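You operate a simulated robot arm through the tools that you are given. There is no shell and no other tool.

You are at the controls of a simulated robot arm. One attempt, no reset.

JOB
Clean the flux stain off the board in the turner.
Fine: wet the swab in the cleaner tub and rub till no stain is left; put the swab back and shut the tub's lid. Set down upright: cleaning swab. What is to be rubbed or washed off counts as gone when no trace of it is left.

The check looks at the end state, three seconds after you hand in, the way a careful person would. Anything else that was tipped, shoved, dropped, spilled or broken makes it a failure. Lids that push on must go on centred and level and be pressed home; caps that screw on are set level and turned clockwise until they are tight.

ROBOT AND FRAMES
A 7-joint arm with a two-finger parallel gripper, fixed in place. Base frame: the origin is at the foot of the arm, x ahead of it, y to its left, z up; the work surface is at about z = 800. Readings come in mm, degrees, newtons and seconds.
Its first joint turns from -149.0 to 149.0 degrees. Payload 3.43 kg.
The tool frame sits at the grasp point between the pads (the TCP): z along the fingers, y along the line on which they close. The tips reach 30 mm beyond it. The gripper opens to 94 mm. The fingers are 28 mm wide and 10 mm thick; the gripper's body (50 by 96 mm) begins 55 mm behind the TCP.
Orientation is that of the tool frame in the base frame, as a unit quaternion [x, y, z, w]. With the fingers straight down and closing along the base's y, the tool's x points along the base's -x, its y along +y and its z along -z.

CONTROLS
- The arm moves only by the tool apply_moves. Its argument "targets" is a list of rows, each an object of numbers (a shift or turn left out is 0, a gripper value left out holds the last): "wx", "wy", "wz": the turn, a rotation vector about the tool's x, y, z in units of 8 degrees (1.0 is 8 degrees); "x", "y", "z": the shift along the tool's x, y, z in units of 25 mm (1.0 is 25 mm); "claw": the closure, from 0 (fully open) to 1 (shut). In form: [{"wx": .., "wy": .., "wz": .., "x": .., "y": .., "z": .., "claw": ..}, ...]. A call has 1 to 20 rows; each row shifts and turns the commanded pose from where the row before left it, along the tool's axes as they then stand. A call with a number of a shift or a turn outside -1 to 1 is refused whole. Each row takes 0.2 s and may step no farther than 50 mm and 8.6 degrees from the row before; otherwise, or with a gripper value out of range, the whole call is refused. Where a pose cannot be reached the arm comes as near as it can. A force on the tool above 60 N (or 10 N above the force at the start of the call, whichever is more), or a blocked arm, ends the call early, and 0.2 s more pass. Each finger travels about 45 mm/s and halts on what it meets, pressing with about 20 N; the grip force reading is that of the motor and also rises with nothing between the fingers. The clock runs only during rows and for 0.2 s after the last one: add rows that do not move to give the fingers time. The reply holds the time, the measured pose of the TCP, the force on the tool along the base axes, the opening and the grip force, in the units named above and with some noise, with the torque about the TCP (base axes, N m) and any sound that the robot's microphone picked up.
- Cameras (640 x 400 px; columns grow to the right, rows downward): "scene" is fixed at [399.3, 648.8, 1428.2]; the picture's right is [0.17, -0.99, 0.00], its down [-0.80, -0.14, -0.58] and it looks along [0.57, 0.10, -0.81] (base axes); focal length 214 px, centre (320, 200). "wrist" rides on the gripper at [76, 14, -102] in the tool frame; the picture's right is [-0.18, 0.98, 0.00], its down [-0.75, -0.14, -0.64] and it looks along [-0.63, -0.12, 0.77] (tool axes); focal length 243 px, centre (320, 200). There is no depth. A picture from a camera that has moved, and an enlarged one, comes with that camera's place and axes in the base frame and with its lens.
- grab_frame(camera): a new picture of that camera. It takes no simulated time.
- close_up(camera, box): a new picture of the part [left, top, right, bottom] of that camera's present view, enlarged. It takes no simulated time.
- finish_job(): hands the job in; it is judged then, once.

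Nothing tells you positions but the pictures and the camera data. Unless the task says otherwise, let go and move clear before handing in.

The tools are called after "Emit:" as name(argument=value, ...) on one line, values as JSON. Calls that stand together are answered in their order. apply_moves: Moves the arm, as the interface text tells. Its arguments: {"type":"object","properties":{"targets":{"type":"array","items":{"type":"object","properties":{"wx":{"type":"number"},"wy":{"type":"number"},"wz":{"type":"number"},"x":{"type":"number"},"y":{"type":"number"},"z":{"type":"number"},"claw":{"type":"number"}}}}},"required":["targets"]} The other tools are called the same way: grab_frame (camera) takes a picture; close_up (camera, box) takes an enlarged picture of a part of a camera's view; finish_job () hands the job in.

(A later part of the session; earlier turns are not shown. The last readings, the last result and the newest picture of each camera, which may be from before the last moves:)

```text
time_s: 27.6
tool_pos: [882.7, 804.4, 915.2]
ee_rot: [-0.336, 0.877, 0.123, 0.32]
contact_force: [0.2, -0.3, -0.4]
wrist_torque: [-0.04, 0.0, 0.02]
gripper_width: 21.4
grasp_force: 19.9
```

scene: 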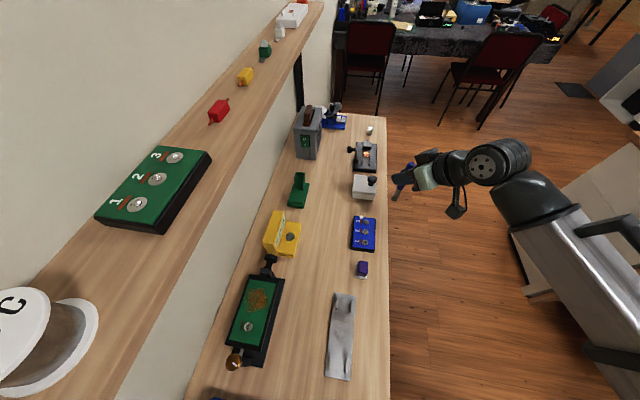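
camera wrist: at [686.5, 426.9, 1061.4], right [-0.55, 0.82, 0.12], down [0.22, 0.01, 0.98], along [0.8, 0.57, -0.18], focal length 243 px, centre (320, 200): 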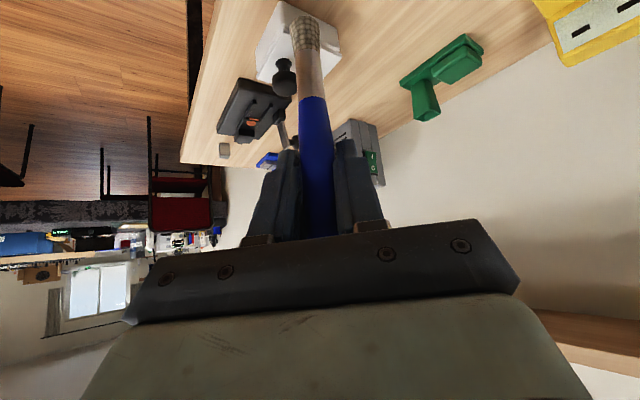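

It's back at the original height with no load. I'll open the gripper and back off along the tool axis.

Emit:
apply_moves(targets=[{"claw": 0}, {}, {}, {}, {}, {}])

Emit:
apply_moves(targets=[{"z": -0.6}, {"z": -0.8}, {"z": -0.8}, {"z": -0.8}, {"z": -0.8}, {}])

Emit:
grab_frame(camera="wrist")

Emit:
close_up(camera="scene", box=[275, 140, 325, 200])

```text
time_s: 29.0
tool_pos: [884.3, 804.8, 915.2]
ee_rot: [-0.336, 0.877, 0.123, 0.32]
contact_force: [0.2, 0.1, -0.5]
wrist_torque: [-0.02, 0.01, 0.0]
gripper_width: 94.0
grasp_force: 0.0
```

```text
time_s: 30.4
tool_pos: [835.0, 765.2, 990.3]
ee_rot: [-0.336, 0.877, 0.122, 0.319]
contact_force: [-0.2, 0.5, 0.2]
wrist_torque: [0.0, -0.01, 0.01]
gripper_width: 94.1
grasp_force: 0.1
```

```text
taken
camera wrist: at [733.1, 691.9, 1020.1], right [-0.55, 0.82, 0.12], down [0.22, 0.01, 0.98], along [0.8, 0.57, -0.18], focal length 243 px, centre (320, 200)
```

wrist: 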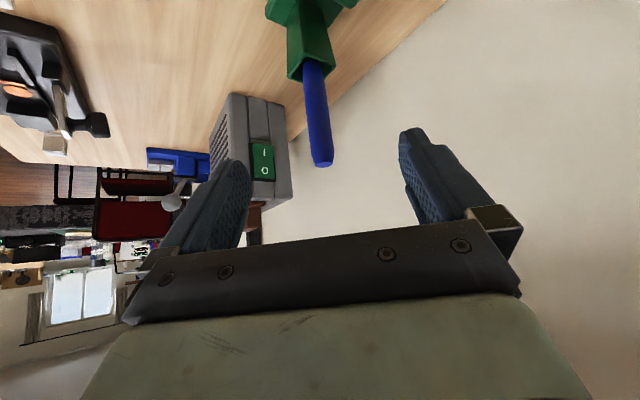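

```text
6.67 times, centred on (300, 170) of scene
camera zoom: at [399.3, 648.8, 1428.2], right [0.17, -0.99, 0.0], down [-0.8, -0.14, -0.58], along [0.57, 0.1, -0.81], focal length 1430 px, centre (453, 400)
```

zoom: 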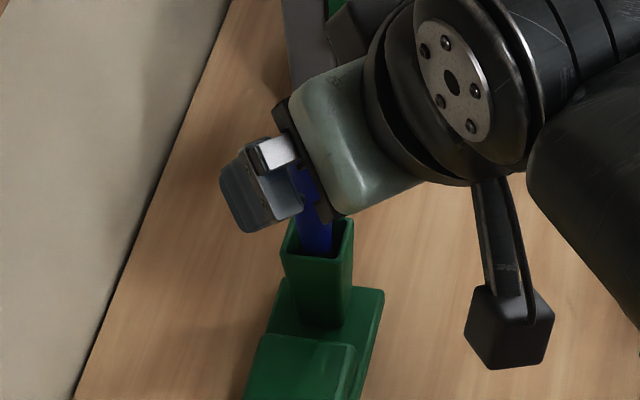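

The swab is back in its holder. Now I'll move to the front (−y) side of the white tub at safe height and yaw the tool so it points +y with the fingers closing along x, parallel to the presumed hinge.

Emit:
apply_moves(targets=[{"x": 0.437, "y": -0.739, "z": -0.41}, {"x": 0.437, "y": -0.739, "z": -0.41}, {"x": 0.437, "y": -0.739, "z": -0.41}, {"x": 0.437, "y": -0.739, "z": -0.41}, {"x": 0.437, "y": -0.739, "z": -0.41}, {"x": 0.437, "y": -0.739, "z": -0.41}, {"x": 0.437, "y": -0.739, "z": -0.41}, {"x": 0.437, "y": -0.739, "z": -0.41}, {"x": 0.437, "y": -0.739, "z": -0.41}, {"x": 0.437, "y": -0.739, "z": -0.41}, {"x": 0.437, "y": -0.739, "z": -0.41}, {"x": 0.437, "y": -0.739, "z": -0.41}, {}])

Emit:
apply_moves(targets=[{"wx": -0.643, "wz": -0.766}, {"wx": -0.643, "wz": -0.766}, {"wx": -0.643, "wz": -0.766}, {"wx": -0.643, "wz": -0.766}, {"wx": -0.643, "wz": -0.766}, {"wx": -0.643, "wz": -0.766}, {}])

Emit:
grab_frame(camera="wrist")

Emit:
grab_frame(camera="scene")

```text
time_s: 33.2
tool_pos: [853.0, 480.1, 996.7]
ee_rot: [-0.336, 0.877, 0.122, 0.32]
contact_force: [0.2, 0.0, 0.5]
wrist_torque: [0.0, 0.01, -0.01]
gripper_width: 93.8
grasp_force: 0.1
```

```text
time_s: 34.8
tool_pos: [853.3, 479.2, 997.2]
ee_rot: [0.666, -0.663, -0.243, -0.241]
contact_force: [0.1, 0.0, -1.0]
wrist_torque: [0.01, 0.01, 0.01]
gripper_width: 93.8
grasp_force: 0.0
```

```text
taken
camera wrist: at [837.3, 355.5, 1027.8], right [-0.98, 0.14, 0.12], down [0.14, 0.16, 0.98], along [0.12, 0.98, -0.18], focal length 243 px, centre (320, 200)
```

wrist: 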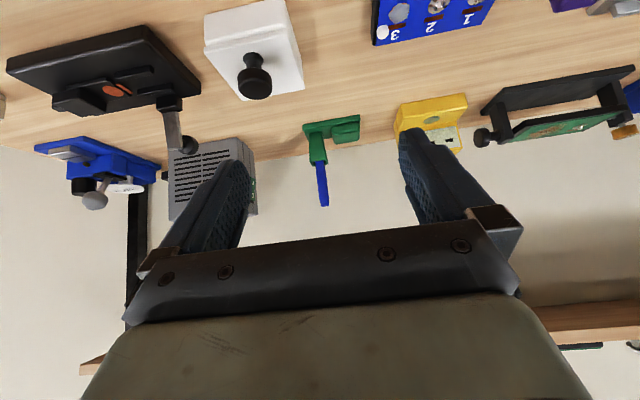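

```text
taken
```

scene: 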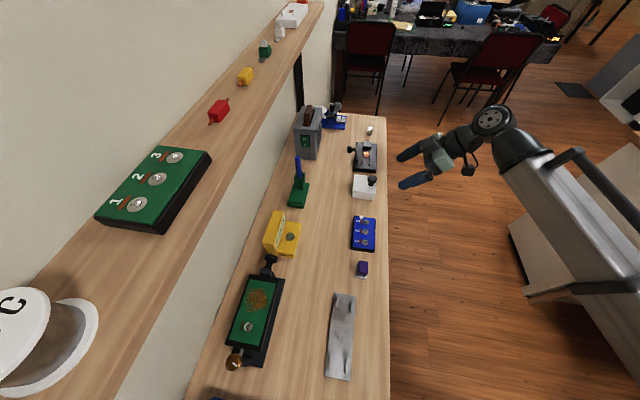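

The tool points +y and the orientation was reached. I'll zoom into the tub and the turner from this useful side view.

Emit:
close_up(camera="wrist", box=[170, 0, 330, 120])

Emit:
close_up(camera="wrist", box=[460, 50, 640, 160])

Emit:
close_up(camera="wrist", box=[290, 70, 490, 220])

```text
3.33 times, centred on (250, 60) of wrist
camera zoom: at [837.3, 355.5, 1027.8], right [-0.98, 0.14, 0.12], down [0.14, 0.16, 0.98], along [0.12, 0.98, -0.18], focal length 809 px, centre (553, 667)
```

zoom: 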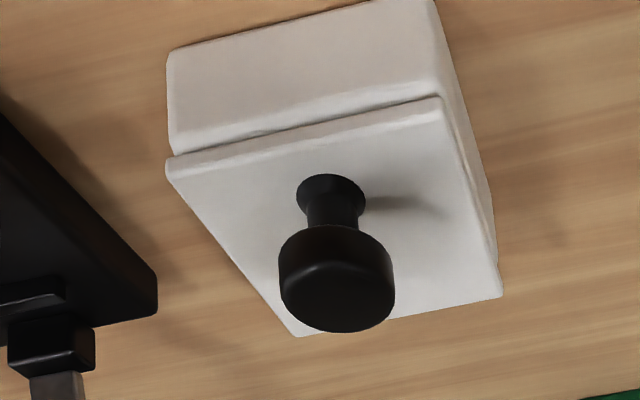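

```text
3.56 times, centred on (550, 105) of wrist
camera zoom: at [837.3, 355.5, 1027.8], right [-0.98, 0.14, 0.12], down [0.14, 0.16, 0.98], along [0.12, 0.98, -0.18], focal length 863 px, centre (-498, 538)
```

zoom: 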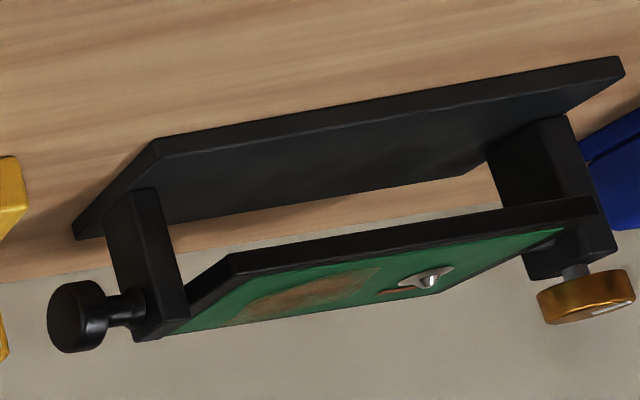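

```text
2.67 times, centred on (390, 145) of wrist
camera zoom: at [837.3, 355.5, 1027.8], right [-0.98, 0.14, 0.12], down [0.14, 0.16, 0.98], along [0.12, 0.98, -0.18], focal length 647 px, centre (133, 347)
```

zoom: 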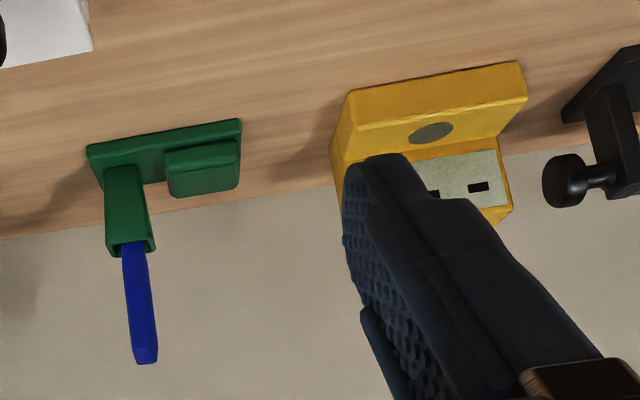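

I've got the knob well located: axis at (910.5, 556.5), cap from about z 863 to 879, about 33 mm wide. I'll move to a pre-grasp 80 mm back along the tool axis.

Emit:
apply_moves(targets=[{"x": 0.219, "y": -0.572, "z": 0.563}, {"x": 0.219, "y": -0.572, "z": 0.563}, {"x": 0.219, "y": -0.572, "z": 0.563}, {"x": 0.219, "y": -0.572, "z": 0.563}, {}, {}])

Emit:
grab_frame(camera="wrist")

Emit:
close_up(camera="scene", box=[335, 140, 435, 220])

```text
time_s: 36.2
tool_pos: [908.0, 499.4, 941.1]
ee_rot: [-0.665, 0.665, 0.242, 0.241]
contact_force: [0.4, 0.2, 1.1]
wrist_torque: [-0.02, 0.02, -0.02]
gripper_width: 93.9
grasp_force: 0.0
```

```text
taken
camera wrist: at [893.7, 374.6, 971.2], right [-0.98, 0.14, 0.12], down [0.14, 0.16, 0.98], along [0.12, 0.98, -0.18], focal length 243 px, centre (320, 200)
```

wrist: 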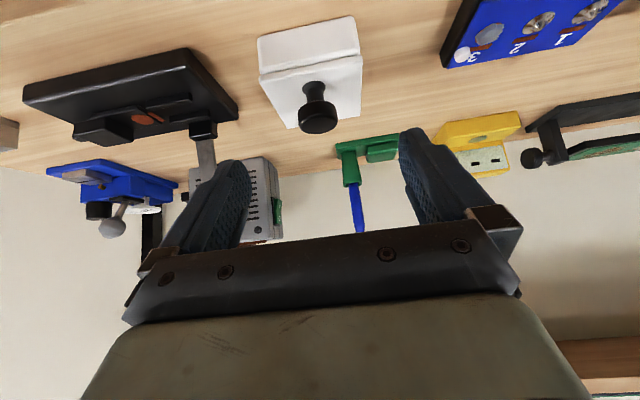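

```text
5.00 times, centred on (385, 180) of scene
camera zoom: at [399.3, 648.8, 1428.2], right [0.17, -0.99, 0.0], down [-0.8, -0.14, -0.58], along [0.57, 0.1, -0.81], focal length 1072 px, centre (-5, 300)
```

zoom: 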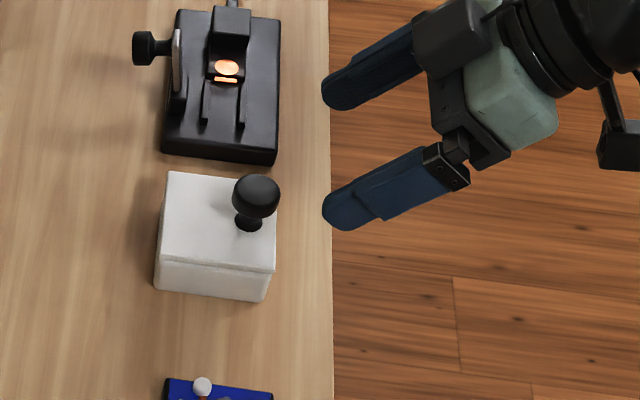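

Emit:
close_up(camera="wrist", box=[240, 0, 400, 150])

```text
2.67 times, centred on (320, 75) of wrist
camera zoom: at [893.7, 374.6, 971.2], right [-0.98, 0.14, 0.12], down [0.14, 0.16, 0.98], along [0.12, 0.98, -0.18], focal length 647 px, centre (320, 533)
```

zoom: 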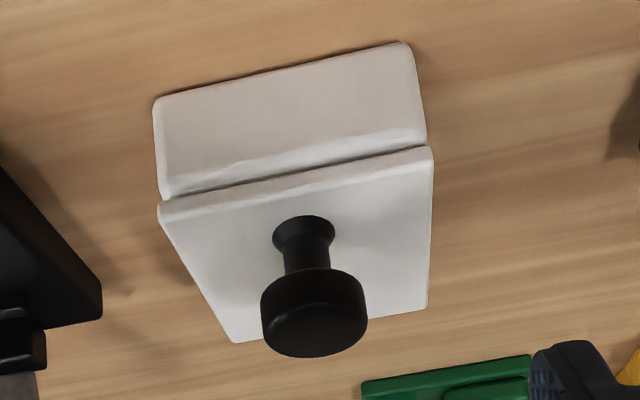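

Refined: knob cap centre is about (910, 557.5, 870). I'll move in with the fingers straddling the cap.

Emit:
apply_moves(targets=[{"y": -0.088, "x": 0.048, "z": 0.654}, {"z": 0.654}, {"z": 0.654}, {"z": 0.654}, {"z": 0.654}, {}])

Emit:
grab_frame(camera="wrist")

Emit:
close_up(camera="scene", box=[335, 140, 415, 220])

```text
time_s: 37.6
tool_pos: [912.9, 551.0, 878.3]
ee_rot: [-0.664, 0.665, 0.241, 0.242]
contact_force: [0.0, -0.1, 0.1]
wrist_torque: [0.0, 0.0, 0.01]
gripper_width: 93.9
grasp_force: 0.0
```

```text
taken
camera wrist: at [896.7, 427.0, 907.8], right [-0.98, 0.14, 0.12], down [0.14, 0.16, 0.98], along [0.12, 0.98, -0.18], focal length 243 px, centre (320, 200)
```

wrist: 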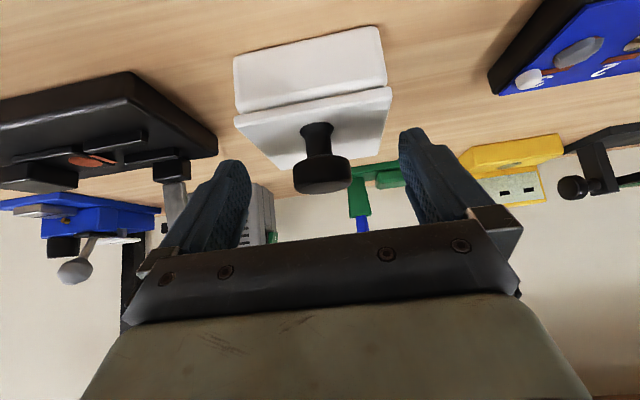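

```text
5.00 times, centred on (375, 180) of scene
camera zoom: at [399.3, 648.8, 1428.2], right [0.17, -0.99, 0.0], down [-0.8, -0.14, -0.58], along [0.57, 0.1, -0.81], focal length 1072 px, centre (45, 300)
```

zoom: 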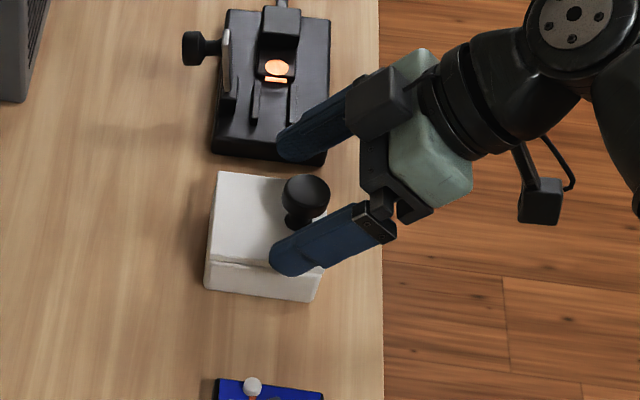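

The cap sits centred between the fingers. Closing on it.

Emit:
apply_moves(targets=[{"claw": 1}, {}, {}, {}, {}, {}])

Emit:
close_up(camera="wrist", box=[220, 0, 420, 240])

```text
time_s: 39.0
tool_pos: [908.5, 551.7, 878.2]
ee_rot: [0.665, -0.664, -0.242, -0.242]
contact_force: [-16.1, -1.8, -0.4]
wrist_torque: [-0.17, -0.08, 0.07]
gripper_width: 31.5
grasp_force: 44.6
```

```text
1.67 times, centred on (320, 120) of wrist
camera zoom: at [895.4, 426.9, 907.9], right [-0.98, 0.14, 0.12], down [0.14, 0.17, 0.98], along [0.12, 0.98, -0.18], focal length 404 px, centre (320, 333)
```

zoom: 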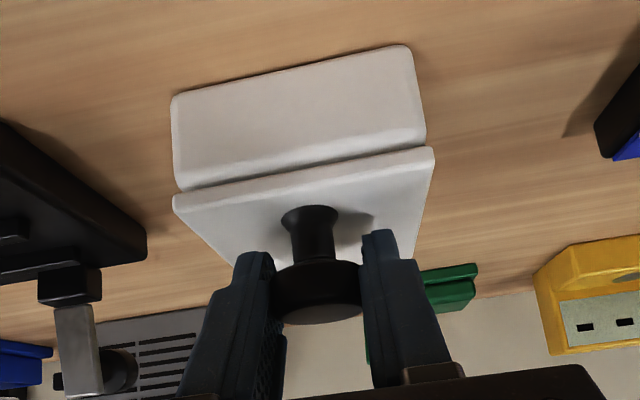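

The grip is on but there's 16 N sideways load, since the knob is about 3–4 mm toward −x of my commanded pose. I'll shift that way to relieve it.

Emit:
apply_moves(targets=[{"y": 0.07}, {"y": 0.07}, {}])

```text
time_s: 39.8
tool_pos: [909.8, 552.1, 877.3]
ee_rot: [-0.663, 0.666, 0.24, 0.243]
contact_force: [5.6, -3.8, 2.0]
wrist_torque: [-0.08, 0.25, -0.04]
gripper_width: 31.3
grasp_force: 45.1
```

Load mostly relieved. Now a small test lift along the expected hinge arc (about 10°) to see how the lid moves.

Emit:
apply_moves(targets=[{"y": -0.03}, {"x": -0.108, "z": -0.035}, {"x": -0.108, "z": -0.035}, {"x": -0.11, "z": -0.025}, {"x": -0.11, "z": -0.025}, {}])

Emit:
close_up(camera="wrist", box=[220, 0, 420, 240])

Emit:
close_up(camera="scene", box=[335, 150, 405, 220])

```text
time_s: 41.2
tool_pos: [910.0, 556.9, 885.3]
ee_rot: [-0.664, 0.666, 0.24, 0.241]
contact_force: [11.5, -10.4, -15.1]
wrist_torque: [-1.35, 0.19, -0.06]
gripper_width: 31.8
grasp_force: 45.6
```

```text
1.67 times, centred on (320, 120) of wrist
camera zoom: at [895.0, 432.5, 915.9], right [-0.98, 0.14, 0.12], down [0.14, 0.17, 0.98], along [0.12, 0.98, -0.19], focal length 404 px, centre (320, 333)
```

zoom: 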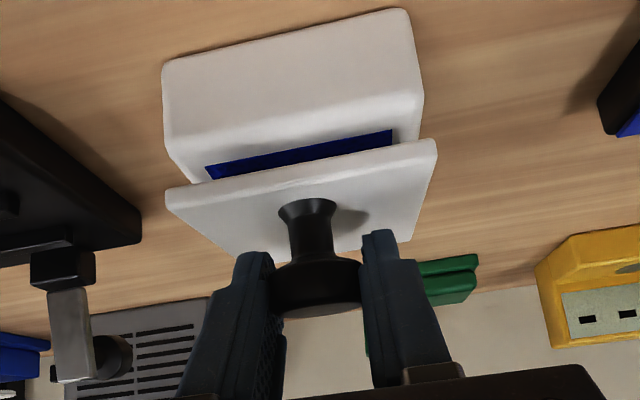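

```text
5.71 times, centred on (370, 185) of scene
camera zoom: at [399.3, 648.8, 1428.2], right [0.17, -0.99, 0.0], down [-0.8, -0.14, -0.58], along [0.57, 0.1, -0.81], focal length 1226 px, centre (34, 286)
```

zoom: 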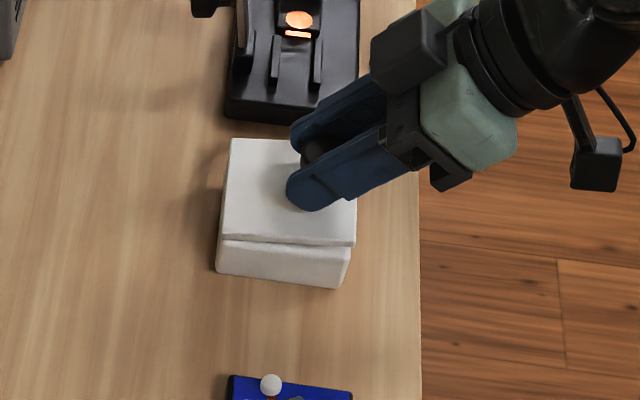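

The lid lifts at the front and blue liquid shows inside, so it's a tub hinged at the back (+y), and it hasn't shifted. I'll continue along the arc, letting the tool rotate partly with the lid.

Emit:
apply_moves(targets=[{"x": -0.239, "z": -0.029, "wy": 0.25, "y": -0.03}, {"x": -0.239, "z": -0.029, "wy": 0.25}, {"x": -0.241, "z": -0.006, "wy": 0.25}, {"x": -0.241, "z": -0.006, "wy": 0.25}, {}])

Emit:
close_up(camera="wrist", box=[220, 0, 420, 240])

Emit:
close_up(camera="scene", box=[335, 150, 405, 220])

```text
time_s: 42.4
tool_pos: [909.8, 575.0, 902.6]
ee_rot: [0.68, -0.68, -0.194, -0.194]
contact_force: [-1.8, -20.4, -3.0]
wrist_torque: [-1.47, 0.22, 0.0]
gripper_width: 31.8
grasp_force: 44.7
```

```text
1.67 times, centred on (320, 120) of wrist
camera zoom: at [895.1, 455.0, 950.0], right [-0.98, 0.16, 0.1], down [0.14, 0.3, 0.94], along [0.12, 0.94, -0.32], focal length 404 px, centre (320, 333)
```

zoom: 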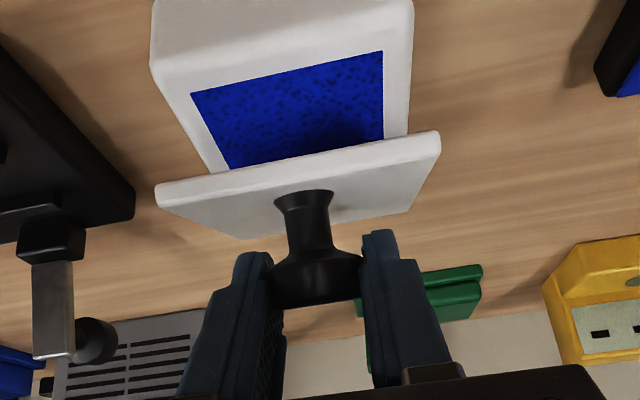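

```text
5.71 times, centred on (370, 185) of scene
camera zoom: at [399.3, 648.8, 1428.2], right [0.17, -0.99, 0.0], down [-0.8, -0.14, -0.58], along [0.57, 0.1, -0.81], focal length 1226 px, centre (34, 286)
```

zoom: 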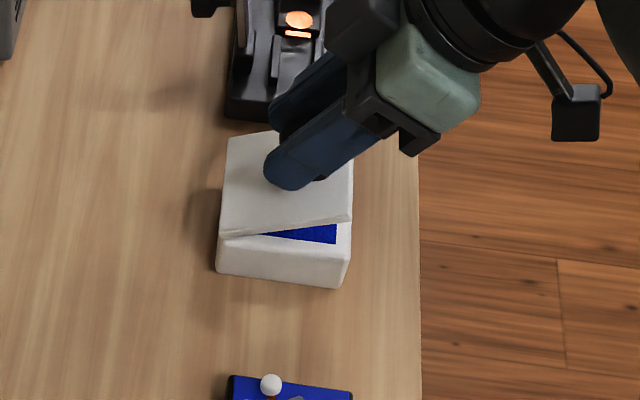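

Opening smoothly and the geometry matches my hinge estimate. Continuing to about 60°.

Emit:
apply_moves(targets=[{"x": -0.239, "z": 0.018, "wy": 0.25}, {"x": -0.239, "z": 0.018, "wy": 0.25}, {"x": -0.237, "z": 0.042, "wy": 0.25}, {"x": -0.237, "z": 0.042, "wy": 0.25}, {"x": -0.231, "z": 0.063, "wy": 0.25}, {"x": -0.231, "z": 0.063, "wy": 0.25}, {}])

Emit:
close_up(camera="wrist", box=[220, 0, 420, 240])

Emit:
close_up(camera="scene", box=[335, 150, 405, 220])

```text
time_s: 44.0
tool_pos: [909.7, 608.0, 916.0]
ee_rot: [-0.696, 0.697, 0.122, 0.124]
contact_force: [5.4, -22.8, 38.0]
wrist_torque: [-1.63, 0.1, 0.0]
gripper_width: 32.0
grasp_force: 44.9
```

```text
1.67 times, centred on (320, 120) of wrist
camera zoom: at [894.8, 502.1, 986.6], right [-0.98, 0.17, 0.06], down [0.14, 0.49, 0.86], along [0.12, 0.86, -0.5], focal length 404 px, centre (320, 333)
```

zoom: 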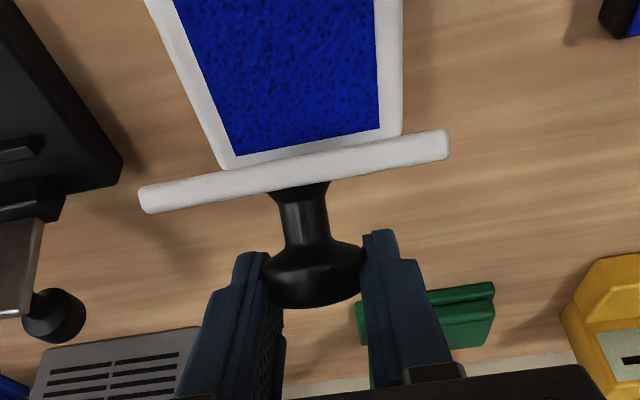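

```text
5.71 times, centred on (370, 185) of scene
camera zoom: at [399.3, 648.8, 1428.2], right [0.17, -0.99, 0.0], down [-0.8, -0.14, -0.58], along [0.57, 0.1, -0.81], focal length 1226 px, centre (34, 286)
```

zoom: 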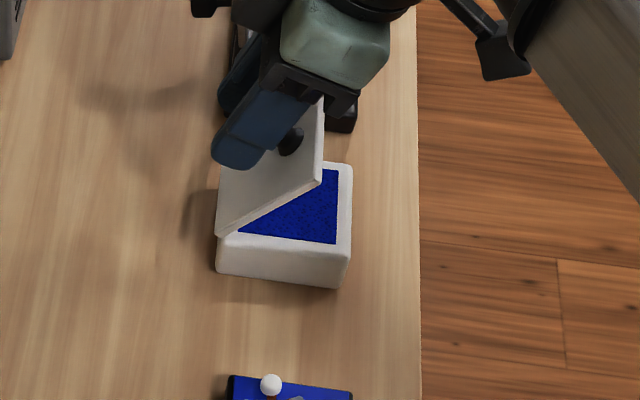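

Upward load of 38 N tells me the arc radius is larger; refitting gives a hinge near (y 622, z 834) with the lid at about 52°. I'll continue on the corrected arc.

Emit:
apply_moves(targets=[{"x": -0.188, "z": -0.038}, {"x": -0.188, "z": -0.038}, {"x": -0.236, "z": 0.107}, {"x": -0.236, "z": 0.107}, {}])

Emit:
close_up(camera="wrist", box=[220, 0, 420, 240])

Emit:
close_up(camera="scene", box=[335, 150, 405, 220])

```text
time_s: 45.2
tool_pos: [910.5, 629.9, 918.0]
ee_rot: [-0.696, 0.697, 0.122, 0.124]
contact_force: [12.7, -13.8, 18.8]
wrist_torque: [-1.46, -0.2, 0.08]
gripper_width: 32.2
grasp_force: 45.2
```

```text
1.67 times, centred on (320, 120) of wrist
camera zoom: at [894.9, 523.2, 988.1], right [-0.98, 0.17, 0.06], down [0.14, 0.49, 0.86], along [0.12, 0.85, -0.5], focal length 404 px, centre (320, 333)
```

zoom: 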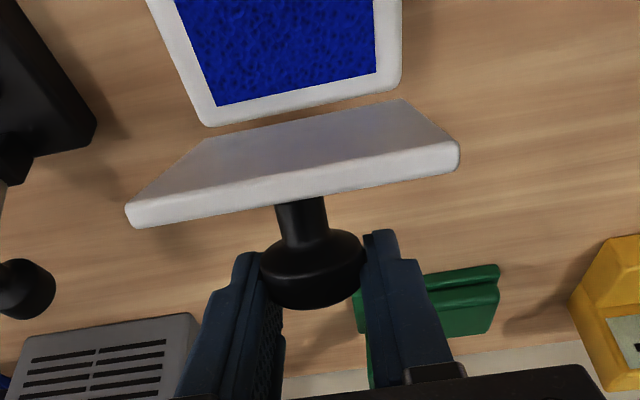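

```text
5.71 times, centred on (370, 185) of scene
camera zoom: at [399.3, 648.8, 1428.2], right [0.17, -0.99, 0.0], down [-0.8, -0.14, -0.58], along [0.57, 0.1, -0.81], focal length 1226 px, centre (34, 286)
```

zoom: 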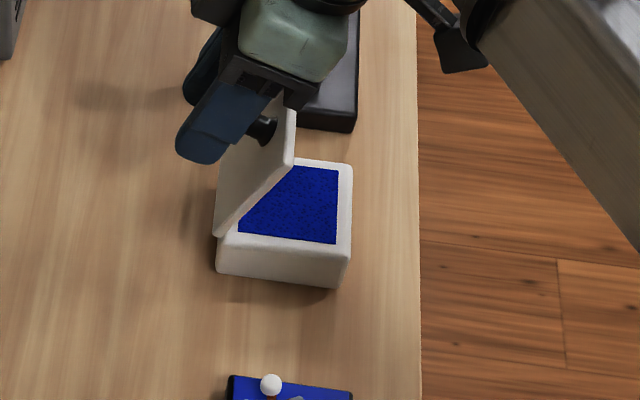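

The lid is at about 69°. Continuing to about 90°.

Emit:
apply_moves(targets=[{"x": -0.235, "z": 0.09, "y": -0.04}, {"x": -0.215, "z": 0.146}, {"x": -0.187, "z": 0.181}, {"x": -0.187, "z": 0.181}, {}])

Emit:
close_up(camera="wrist", box=[220, 0, 420, 240])

Emit:
close_up(camera="scene", box=[335, 150, 405, 220])

```text
time_s: 46.4
tool_pos: [910.1, 654.7, 912.2]
ee_rot: [0.697, -0.695, -0.123, -0.124]
contact_force: [2.4, -3.9, 28.8]
wrist_torque: [-1.45, 0.03, 0.0]
gripper_width: 32.0
grasp_force: 44.9
```

```text
1.67 times, centred on (320, 120) of wrist
camera zoom: at [895.1, 548.7, 982.2], right [-0.98, 0.17, 0.06], down [0.14, 0.49, 0.86], along [0.12, 0.86, -0.5], focal length 404 px, centre (320, 333)
```

zoom: 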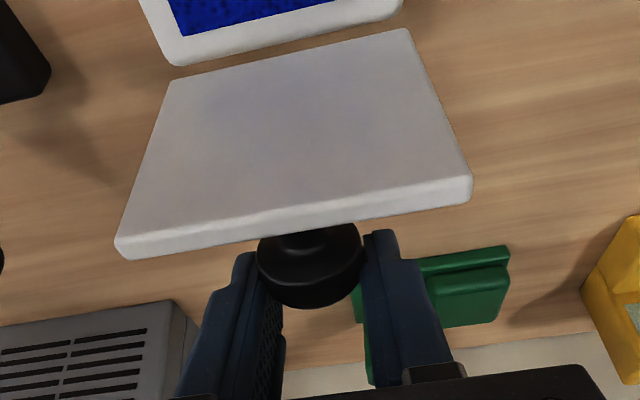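

```text
5.71 times, centred on (370, 185) of scene
camera zoom: at [399.3, 648.8, 1428.2], right [0.17, -0.99, 0.0], down [-0.8, -0.14, -0.58], along [0.57, 0.1, -0.81], focal length 1226 px, centre (34, 286)
```

zoom: 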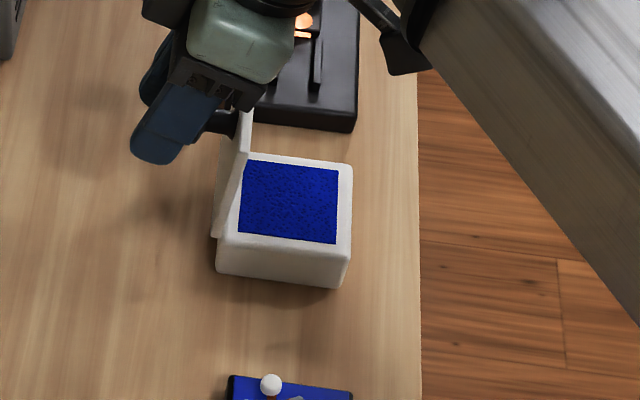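

The lid is about vertical. I'll ease it about 10° further past vertical so it will rest open, and watch the forces.

Emit:
apply_moves(targets=[{"x": -0.218, "z": 0.132}, {"x": -0.218, "z": 0.132}, {}])

Emit:
close_up(camera="wrist", box=[220, 0, 420, 240])

Emit:
close_up(camera="scene", box=[335, 150, 405, 220])

```text
time_s: 47.2
tool_pos: [909.5, 667.5, 906.0]
ee_rot: [-0.696, 0.696, 0.123, 0.122]
contact_force: [-3.3, -11.6, 9.2]
wrist_torque: [-1.24, -0.07, -0.05]
gripper_width: 32.1
grasp_force: 44.8
```

```text
1.67 times, centred on (320, 120) of wrist
camera zoom: at [895.2, 560.3, 977.0], right [-0.98, 0.17, 0.06], down [0.14, 0.49, 0.86], along [0.12, 0.85, -0.51], focal length 404 px, centre (320, 333)
```

zoom: 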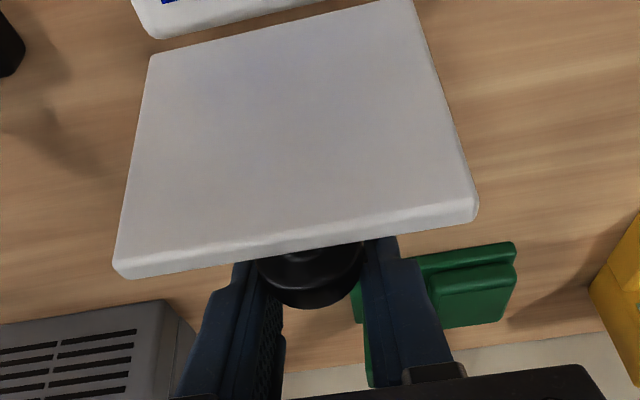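

```text
5.71 times, centred on (370, 185) of scene
camera zoom: at [399.3, 648.8, 1428.2], right [0.17, -0.99, 0.0], down [-0.8, -0.14, -0.58], along [0.57, 0.1, -0.81], focal length 1226 px, centre (34, 286)
```

zoom: 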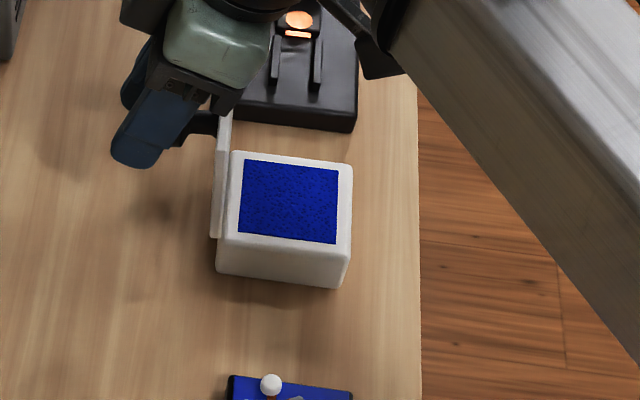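

The lid is just past vertical (about 97°). I'll release the knob and see whether the lid stays open.

Emit:
apply_moves(targets=[{"claw": 0}, {}, {}, {}, {}])

Emit:
close_up(camera="wrist", box=[220, 0, 420, 240])

Emit:
close_up(camera="scene", box=[335, 150, 405, 220])

```text
time_s: 48.4
tool_pos: [911.1, 667.6, 906.6]
ee_rot: [0.697, -0.696, -0.123, -0.123]
contact_force: [0.0, 0.4, -0.2]
wrist_torque: [0.0, 0.02, 0.03]
gripper_width: 94.1
grasp_force: 0.0
```

```text
1.67 times, centred on (320, 120) of wrist
camera zoom: at [896.0, 561.2, 977.6], right [-0.98, 0.17, 0.06], down [0.14, 0.49, 0.86], along [0.12, 0.86, -0.5], focal length 404 px, centre (320, 333)
```

zoom: 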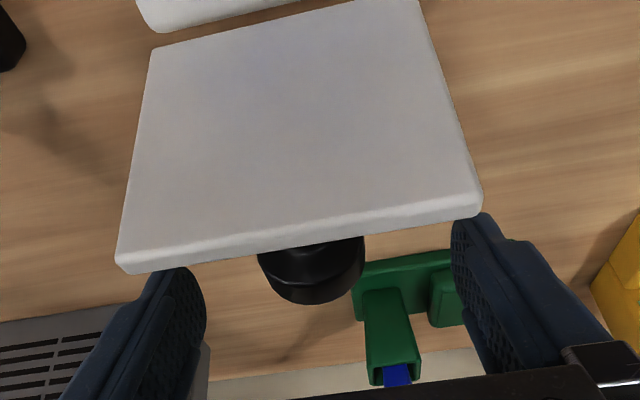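

```text
5.71 times, centred on (370, 185) of scene
camera zoom: at [399.3, 648.8, 1428.2], right [0.17, -0.99, 0.0], down [-0.8, -0.14, -0.58], along [0.57, 0.1, -0.81], focal length 1226 px, centre (34, 286)
```

zoom: 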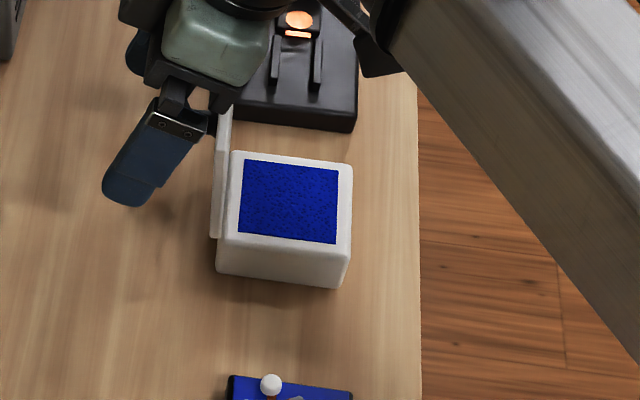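

The lid stays open on its own. I'll back out upward, then turn the tool back to the swab-grasp orientation.

Emit:
apply_moves(targets=[{"z": -0.5}, {"z": -0.8}, {"z": -0.8}, {"z": -0.8}, {"z": -0.8}, {"z": -0.8}, {}])

Emit:
apply_moves(targets=[{"wy": -0.833}, {"wy": -0.833}, {"wy": -0.834}, {"wx": 0.643, "wz": 0.766}, {"wx": 0.643, "wz": 0.766}, {"wx": 0.643, "wz": 0.766}, {"wx": 0.643, "wz": 0.766}, {"wx": 0.643, "wz": 0.766}, {"wx": 0.643, "wz": 0.766}, {}])

Emit:
grab_frame(camera="wrist")

Emit:
grab_frame(camera="scene")

```text
time_s: 50.0
tool_pos: [911.6, 629.5, 1012.9]
ee_rot: [-0.696, 0.697, 0.123, 0.123]
contact_force: [-0.3, 0.1, 0.3]
wrist_torque: [-0.01, 0.02, 0.02]
gripper_width: 93.9
grasp_force: 0.1
```

```text
time_s: 52.2
tool_pos: [910.6, 630.3, 1013.1]
ee_rot: [-0.336, 0.878, 0.122, 0.319]
contact_force: [0.1, -0.7, -0.2]
wrist_torque: [-0.01, -0.01, -0.03]
gripper_width: 94.0
grasp_force: 0.0
```

```text
taken
camera wrist: at [808.2, 557.2, 1043.0], right [-0.55, 0.83, 0.12], down [0.22, 0.0, 0.98], along [0.81, 0.56, -0.18], focal length 243 px, centre (320, 200)
```

wrist: 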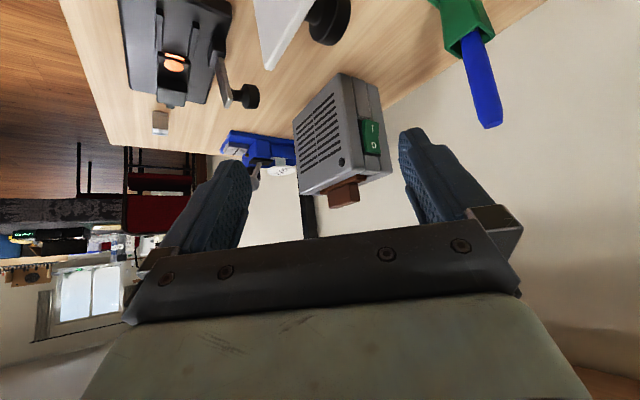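

```text
taken
```

scene: 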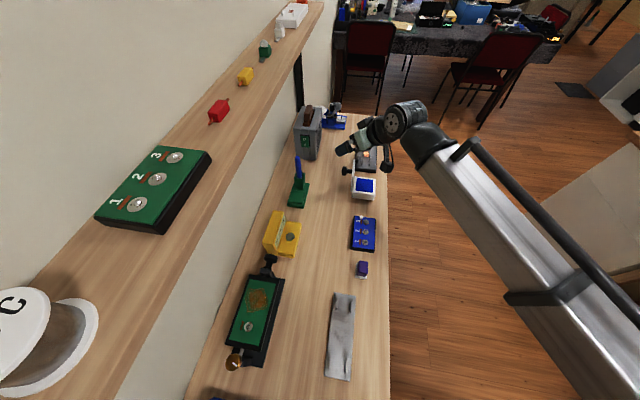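

Orientation restored. Board top works out to z≈872 with the stain spanning about x 446–501, y 789–846; the tub's blue surface is at z≈834. Now back to the swab's pre-grasp point.

Emit:
apply_moves(targets=[{"x": -0.0634, "y": 0.8486, "z": 0.2217}, {"x": -0.0634, "y": 0.8486, "z": 0.2217}, {"x": -0.0634, "y": 0.8486, "z": 0.2217}, {"x": -0.0634, "y": 0.8486, "z": 0.2217}, {"x": -0.0634, "y": 0.8486, "z": 0.2217}, {"x": -0.0634, "y": 0.8486, "z": 0.2217}, {"x": -0.0634, "y": 0.8486, "z": 0.2217}, {}, {}])

Emit:
grab_frame(camera="wrist")

Emit:
close_up(camera="scene", box=[345, 160, 405, 220])

```text
time_s: 54.2
tool_pos: [838.7, 763.0, 991.3]
ee_rot: [-0.336, 0.877, 0.123, 0.319]
contact_force: [0.3, 0.4, -0.2]
wrist_torque: [0.03, 0.01, -0.02]
gripper_width: 94.1
grasp_force: 0.1
```

```text
taken
camera wrist: at [736.3, 689.7, 1020.4], right [-0.55, 0.82, 0.12], down [0.22, 0.01, 0.98], along [0.8, 0.57, -0.18], focal length 243 px, centre (320, 200)
```

wrist: 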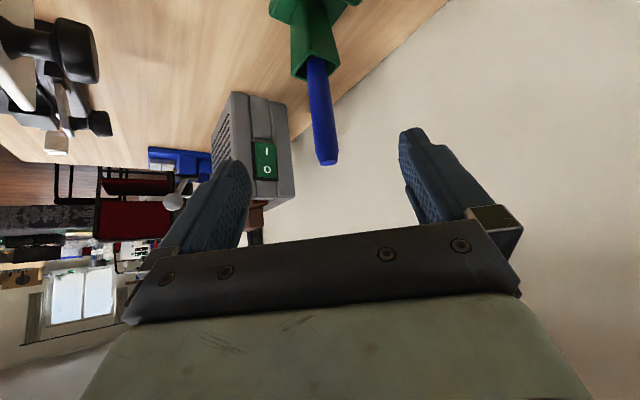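

```text
6.67 times, centred on (375, 190) of scene
camera zoom: at [399.3, 648.8, 1428.2], right [0.17, -0.99, 0.0], down [-0.8, -0.14, -0.58], along [0.57, 0.1, -0.81], focal length 1430 px, centre (-47, 267)
```

zoom: 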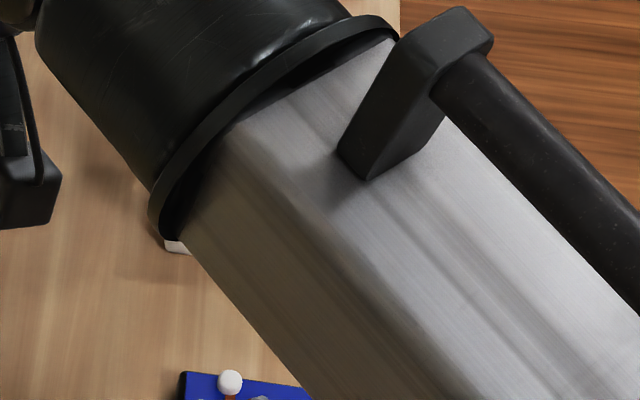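

Swab is where it was. Moving in along the tool axis to grasp it again.

Emit:
apply_moves(targets=[{"x": 0.03, "y": 0.03, "z": 0.78}, {"x": 0.03, "y": 0.03, "z": 0.78}, {"x": 0.015, "y": 0.015, "z": 0.78}, {"z": 0.78}, {"z": 0.776}, {}])

Emit:
grab_frame(camera="wrist")

```text
time_s: 55.6
tool_pos: [882.0, 804.1, 915.4]
ee_rot: [-0.336, 0.877, 0.122, 0.32]
contact_force: [-0.6, -0.9, 0.4]
wrist_torque: [0.04, -0.03, -0.02]
gripper_width: 93.9
grasp_force: 0.1
```

```text
taken
camera wrist: at [778.2, 731.9, 946.0], right [-0.55, 0.82, 0.12], down [0.22, 0.01, 0.98], along [0.8, 0.57, -0.18], focal length 243 px, centre (320, 200)
```

wrist: 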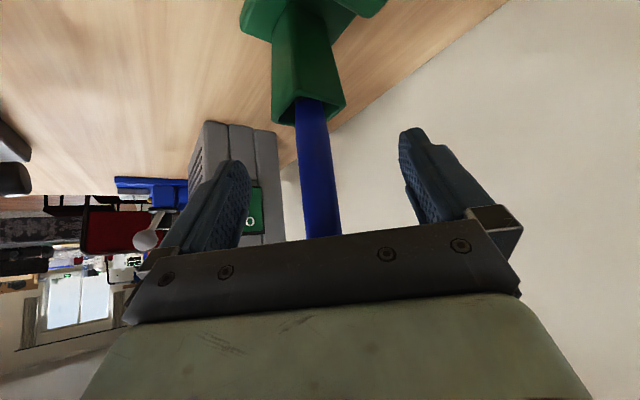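

Handle centred between the pads. Closing, then lifting straight up about 105 mm.

Emit:
apply_moves(targets=[{"claw": 1}, {}, {}, {}, {}, {}, {}])

Emit:
apply_moves(targets=[{"x": -0.321, "z": -0.383}, {"x": -0.321, "z": -0.383}, {"x": -0.321, "z": -0.383}, {"x": -0.321, "z": -0.383}, {"x": -0.321, "z": -0.383}, {"x": -0.321, "z": -0.383}, {"x": -0.386, "z": -0.46}, {"x": -0.386, "z": -0.46}, {}, {}])

Emit:
close_up(camera="wrist", box=[240, 0, 400, 120])

Emit:
close_up(camera="scene", box=[265, 130, 335, 210])

```text
time_s: 57.2
tool_pos: [881.5, 804.5, 916.0]
ee_rot: [-0.337, 0.877, 0.122, 0.319]
contact_force: [1.3, 0.1, 1.2]
wrist_torque: [-0.03, -0.04, 0.03]
gripper_width: 21.4
grasp_force: 19.8
```

```text
time_s: 59.4
tool_pos: [880.2, 803.9, 1021.0]
ee_rot: [-0.336, 0.877, 0.122, 0.32]
contact_force: [-0.3, 0.5, -0.3]
wrist_torque: [0.01, -0.05, 0.03]
gripper_width: 21.4
grasp_force: 20.2
```

```text
3.33 times, centred on (320, 60) of wrist
camera zoom: at [778.4, 731.4, 1050.4], right [-0.55, 0.82, 0.12], down [0.22, 0.01, 0.98], along [0.8, 0.57, -0.18], focal length 809 px, centre (320, 667)
```

zoom: 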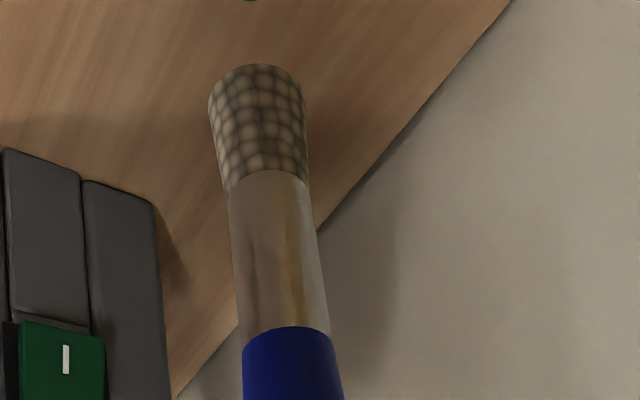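

```text
5.00 times, centred on (300, 170) of scene
camera zoom: at [399.3, 648.8, 1428.2], right [0.17, -0.99, 0.0], down [-0.8, -0.14, -0.58], along [0.57, 0.1, -0.81], focal length 1072 px, centre (420, 350)
```

zoom: 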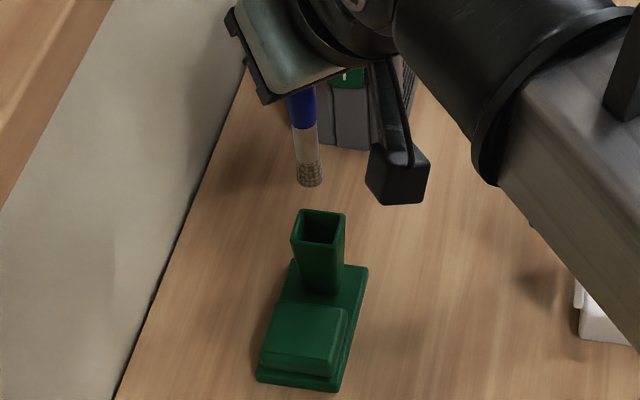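

The swab hangs straight with its tip about 100 mm below the TCP. I'll carry it to above the tub, rising first so that the tip clears the open lid (top ≈ z 915).

Emit:
apply_moves(targets=[{"x": 0.357, "y": -0.404, "z": -0.81}, {"x": 0.357, "y": -0.404, "z": -0.81}, {"x": 0.357, "y": -0.404, "z": -0.81}, {"x": 0.357, "y": -0.404, "z": -0.81}, {"x": 0.357, "y": -0.404, "z": -0.81}, {"x": 0.205, "y": -0.944, "z": -0.171}, {"x": 0.205, "y": -0.944, "z": -0.171}, {"x": 0.205, "y": -0.944, "z": -0.171}, {"x": 0.205, "y": -0.944, "z": -0.171}, {"x": 0.205, "y": -0.944, "z": -0.171}, {"x": 0.205, "y": -0.944, "z": -0.171}, {}, {}])

Emit:
grab_frame(camera="wrist")

Emit:
close_up(camera="scene", box=[335, 130, 415, 220])

```text
time_s: 62.2
tool_pos: [905.0, 567.1, 1068.3]
ee_rot: [-0.337, 0.878, 0.122, 0.319]
contact_force: [-0.1, -0.5, -0.2]
wrist_torque: [0.01, -0.01, 0.02]
gripper_width: 21.3
grasp_force: 20.1
```

```text
taken
camera wrist: at [802.2, 494.9, 1097.9], right [-0.55, 0.82, 0.12], down [0.22, 0.01, 0.98], along [0.8, 0.57, -0.18], focal length 243 px, centre (320, 200)
```

wrist: 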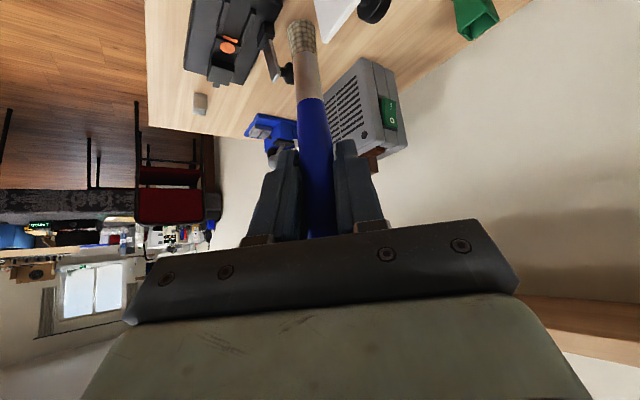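

```text
4.44 times, centred on (375, 175) of scene
camera zoom: at [399.3, 648.8, 1428.2], right [0.17, -0.99, 0.0], down [-0.8, -0.14, -0.58], along [0.57, 0.1, -0.81], focal length 953 px, centre (76, 311)
```

zoom: 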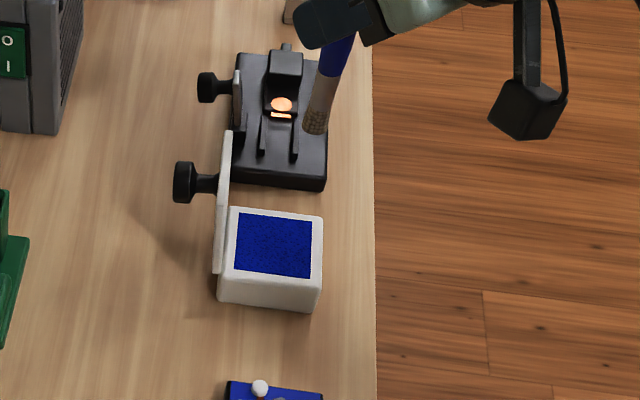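

The lid stands open and the swab hangs over the tub area. I'll lower about 110 mm and check the tip's position over the blue surface.

Emit:
apply_moves(targets=[{"x": 0.404, "z": 0.481}, {"x": 0.404, "z": 0.481}, {"x": 0.404, "z": 0.481}, {"x": 0.404, "z": 0.481}, {"x": 0.404, "z": 0.481}, {"x": 0.404, "z": 0.481}, {"x": 0.404, "z": 0.481}, {}])

Emit:
close_up(camera="wrist", box=[220, 0, 420, 150])

Emit:
close_up(camera="scene", box=[335, 130, 415, 220])

```text
time_s: 64.0
tool_pos: [904.5, 568.1, 958.7]
ee_rot: [-0.336, 0.877, 0.122, 0.32]
contact_force: [0.6, -0.3, -0.1]
wrist_torque: [0.01, -0.02, -0.04]
gripper_width: 21.2
grasp_force: 19.9
```

```text
2.67 times, centred on (320, 75) of wrist
camera zoom: at [802.3, 495.2, 988.6], right [-0.55, 0.82, 0.12], down [0.22, 0.01, 0.98], along [0.8, 0.57, -0.18], focal length 647 px, centre (320, 533)
```

zoom: 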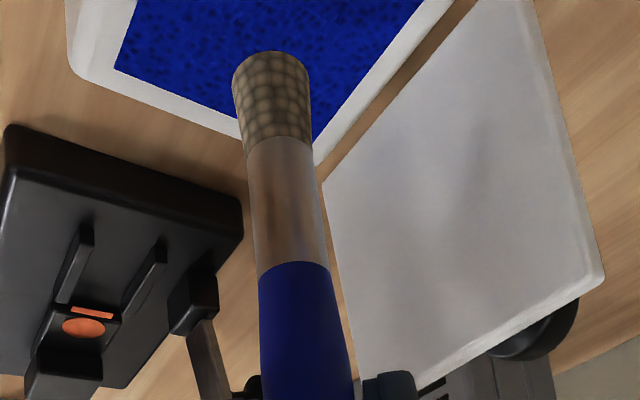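

```text
4.44 times, centred on (375, 175) of scene
camera zoom: at [399.3, 648.8, 1428.2], right [0.17, -0.99, 0.0], down [-0.8, -0.14, -0.58], along [0.57, 0.1, -0.81], focal length 953 px, centre (76, 311)
```

zoom: 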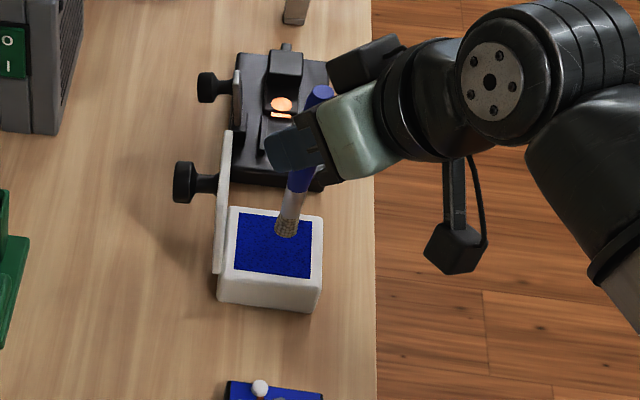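

The tip is over the blue surface with clearance to the lid. Lowering to near contact, then in small steps.

Emit:
apply_moves(targets=[{"x": 0.257, "z": 0.306}, {"x": 0.231, "z": 0.276}, {}])

Emit:
apply_moves(targets=[{"x": 0.077, "z": 0.092}, {"x": 0.077, "z": 0.092}, {}])

Emit:
close_up(camera="wrist", box=[220, 0, 420, 150])

Emit:
close_up(camera="scene", box=[345, 150, 405, 210])

```text
time_s: 64.8
tool_pos: [904.7, 569.0, 939.7]
ee_rot: [-0.337, 0.877, 0.123, 0.32]
contact_force: [-0.1, -0.3, 0.3]
wrist_torque: [-0.03, 0.0, 0.02]
gripper_width: 21.6
grasp_force: 20.1
```

```text
time_s: 65.6
tool_pos: [906.4, 568.3, 934.8]
ee_rot: [-0.337, 0.877, 0.123, 0.319]
contact_force: [-1.0, -0.2, 1.2]
wrist_torque: [-0.02, 0.08, 0.03]
gripper_width: 21.6
grasp_force: 19.9
```

```text
2.67 times, centred on (320, 75) of wrist
camera zoom: at [803.0, 495.6, 963.9], right [-0.55, 0.82, 0.12], down [0.22, 0.01, 0.98], along [0.8, 0.57, -0.18], focal length 647 px, centre (320, 533)
```

zoom: 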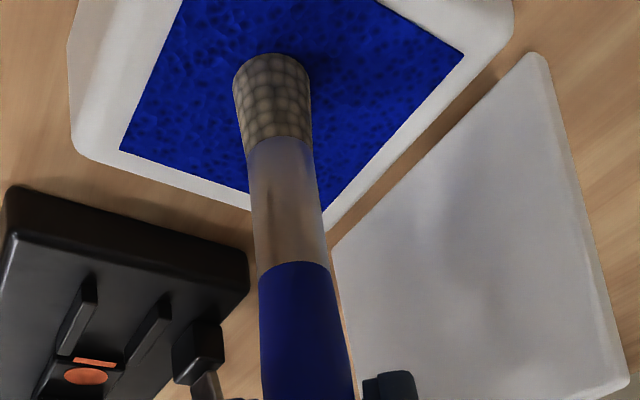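

```text
6.67 times, centred on (375, 180) of scene
camera zoom: at [399.3, 648.8, 1428.2], right [0.17, -0.99, 0.0], down [-0.8, -0.14, -0.58], along [0.57, 0.1, -0.81], focal length 1430 px, centre (-47, 333)
```

zoom: 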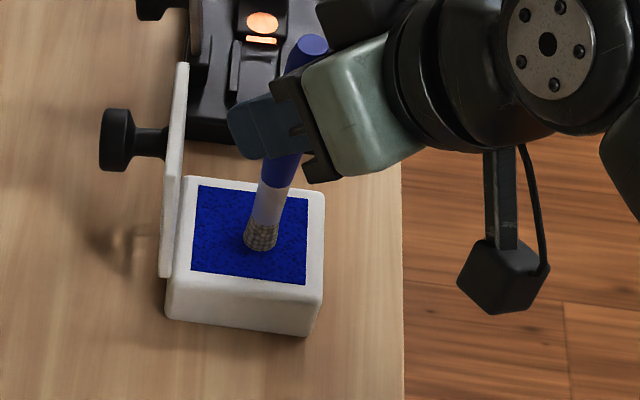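

Almost touching. I'll press in slowly, watching for contact force.

Emit:
apply_moves(targets=[{"x": 0.077, "z": 0.092}, {}])

Emit:
apply_moves(targets=[{"x": 0.077, "z": 0.092}, {}, {}])

Emit:
close_up(camera="wrist", box=[220, 0, 420, 150])

```text
time_s: 66.2
tool_pos: [904.2, 568.3, 931.8]
ee_rot: [-0.336, 0.877, 0.123, 0.321]
contact_force: [0.3, 0.5, 19.2]
wrist_torque: [0.09, -0.07, 0.02]
gripper_width: 21.4
grasp_force: 20.0
```

```text
time_s: 67.0
tool_pos: [905.5, 567.6, 928.8]
ee_rot: [-0.337, 0.877, 0.123, 0.32]
contact_force: [-0.2, 0.9, 19.5]
wrist_torque: [0.05, -0.02, -0.01]
gripper_width: 21.2
grasp_force: 20.1
```

```text
2.67 times, centred on (320, 75) of wrist
camera zoom: at [802.8, 495.2, 958.6], right [-0.55, 0.82, 0.12], down [0.22, 0.0, 0.98], along [0.8, 0.57, -0.18], focal length 647 px, centre (320, 533)
```

zoom: 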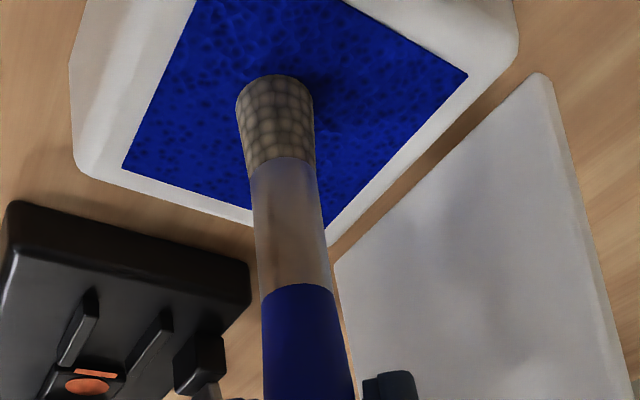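

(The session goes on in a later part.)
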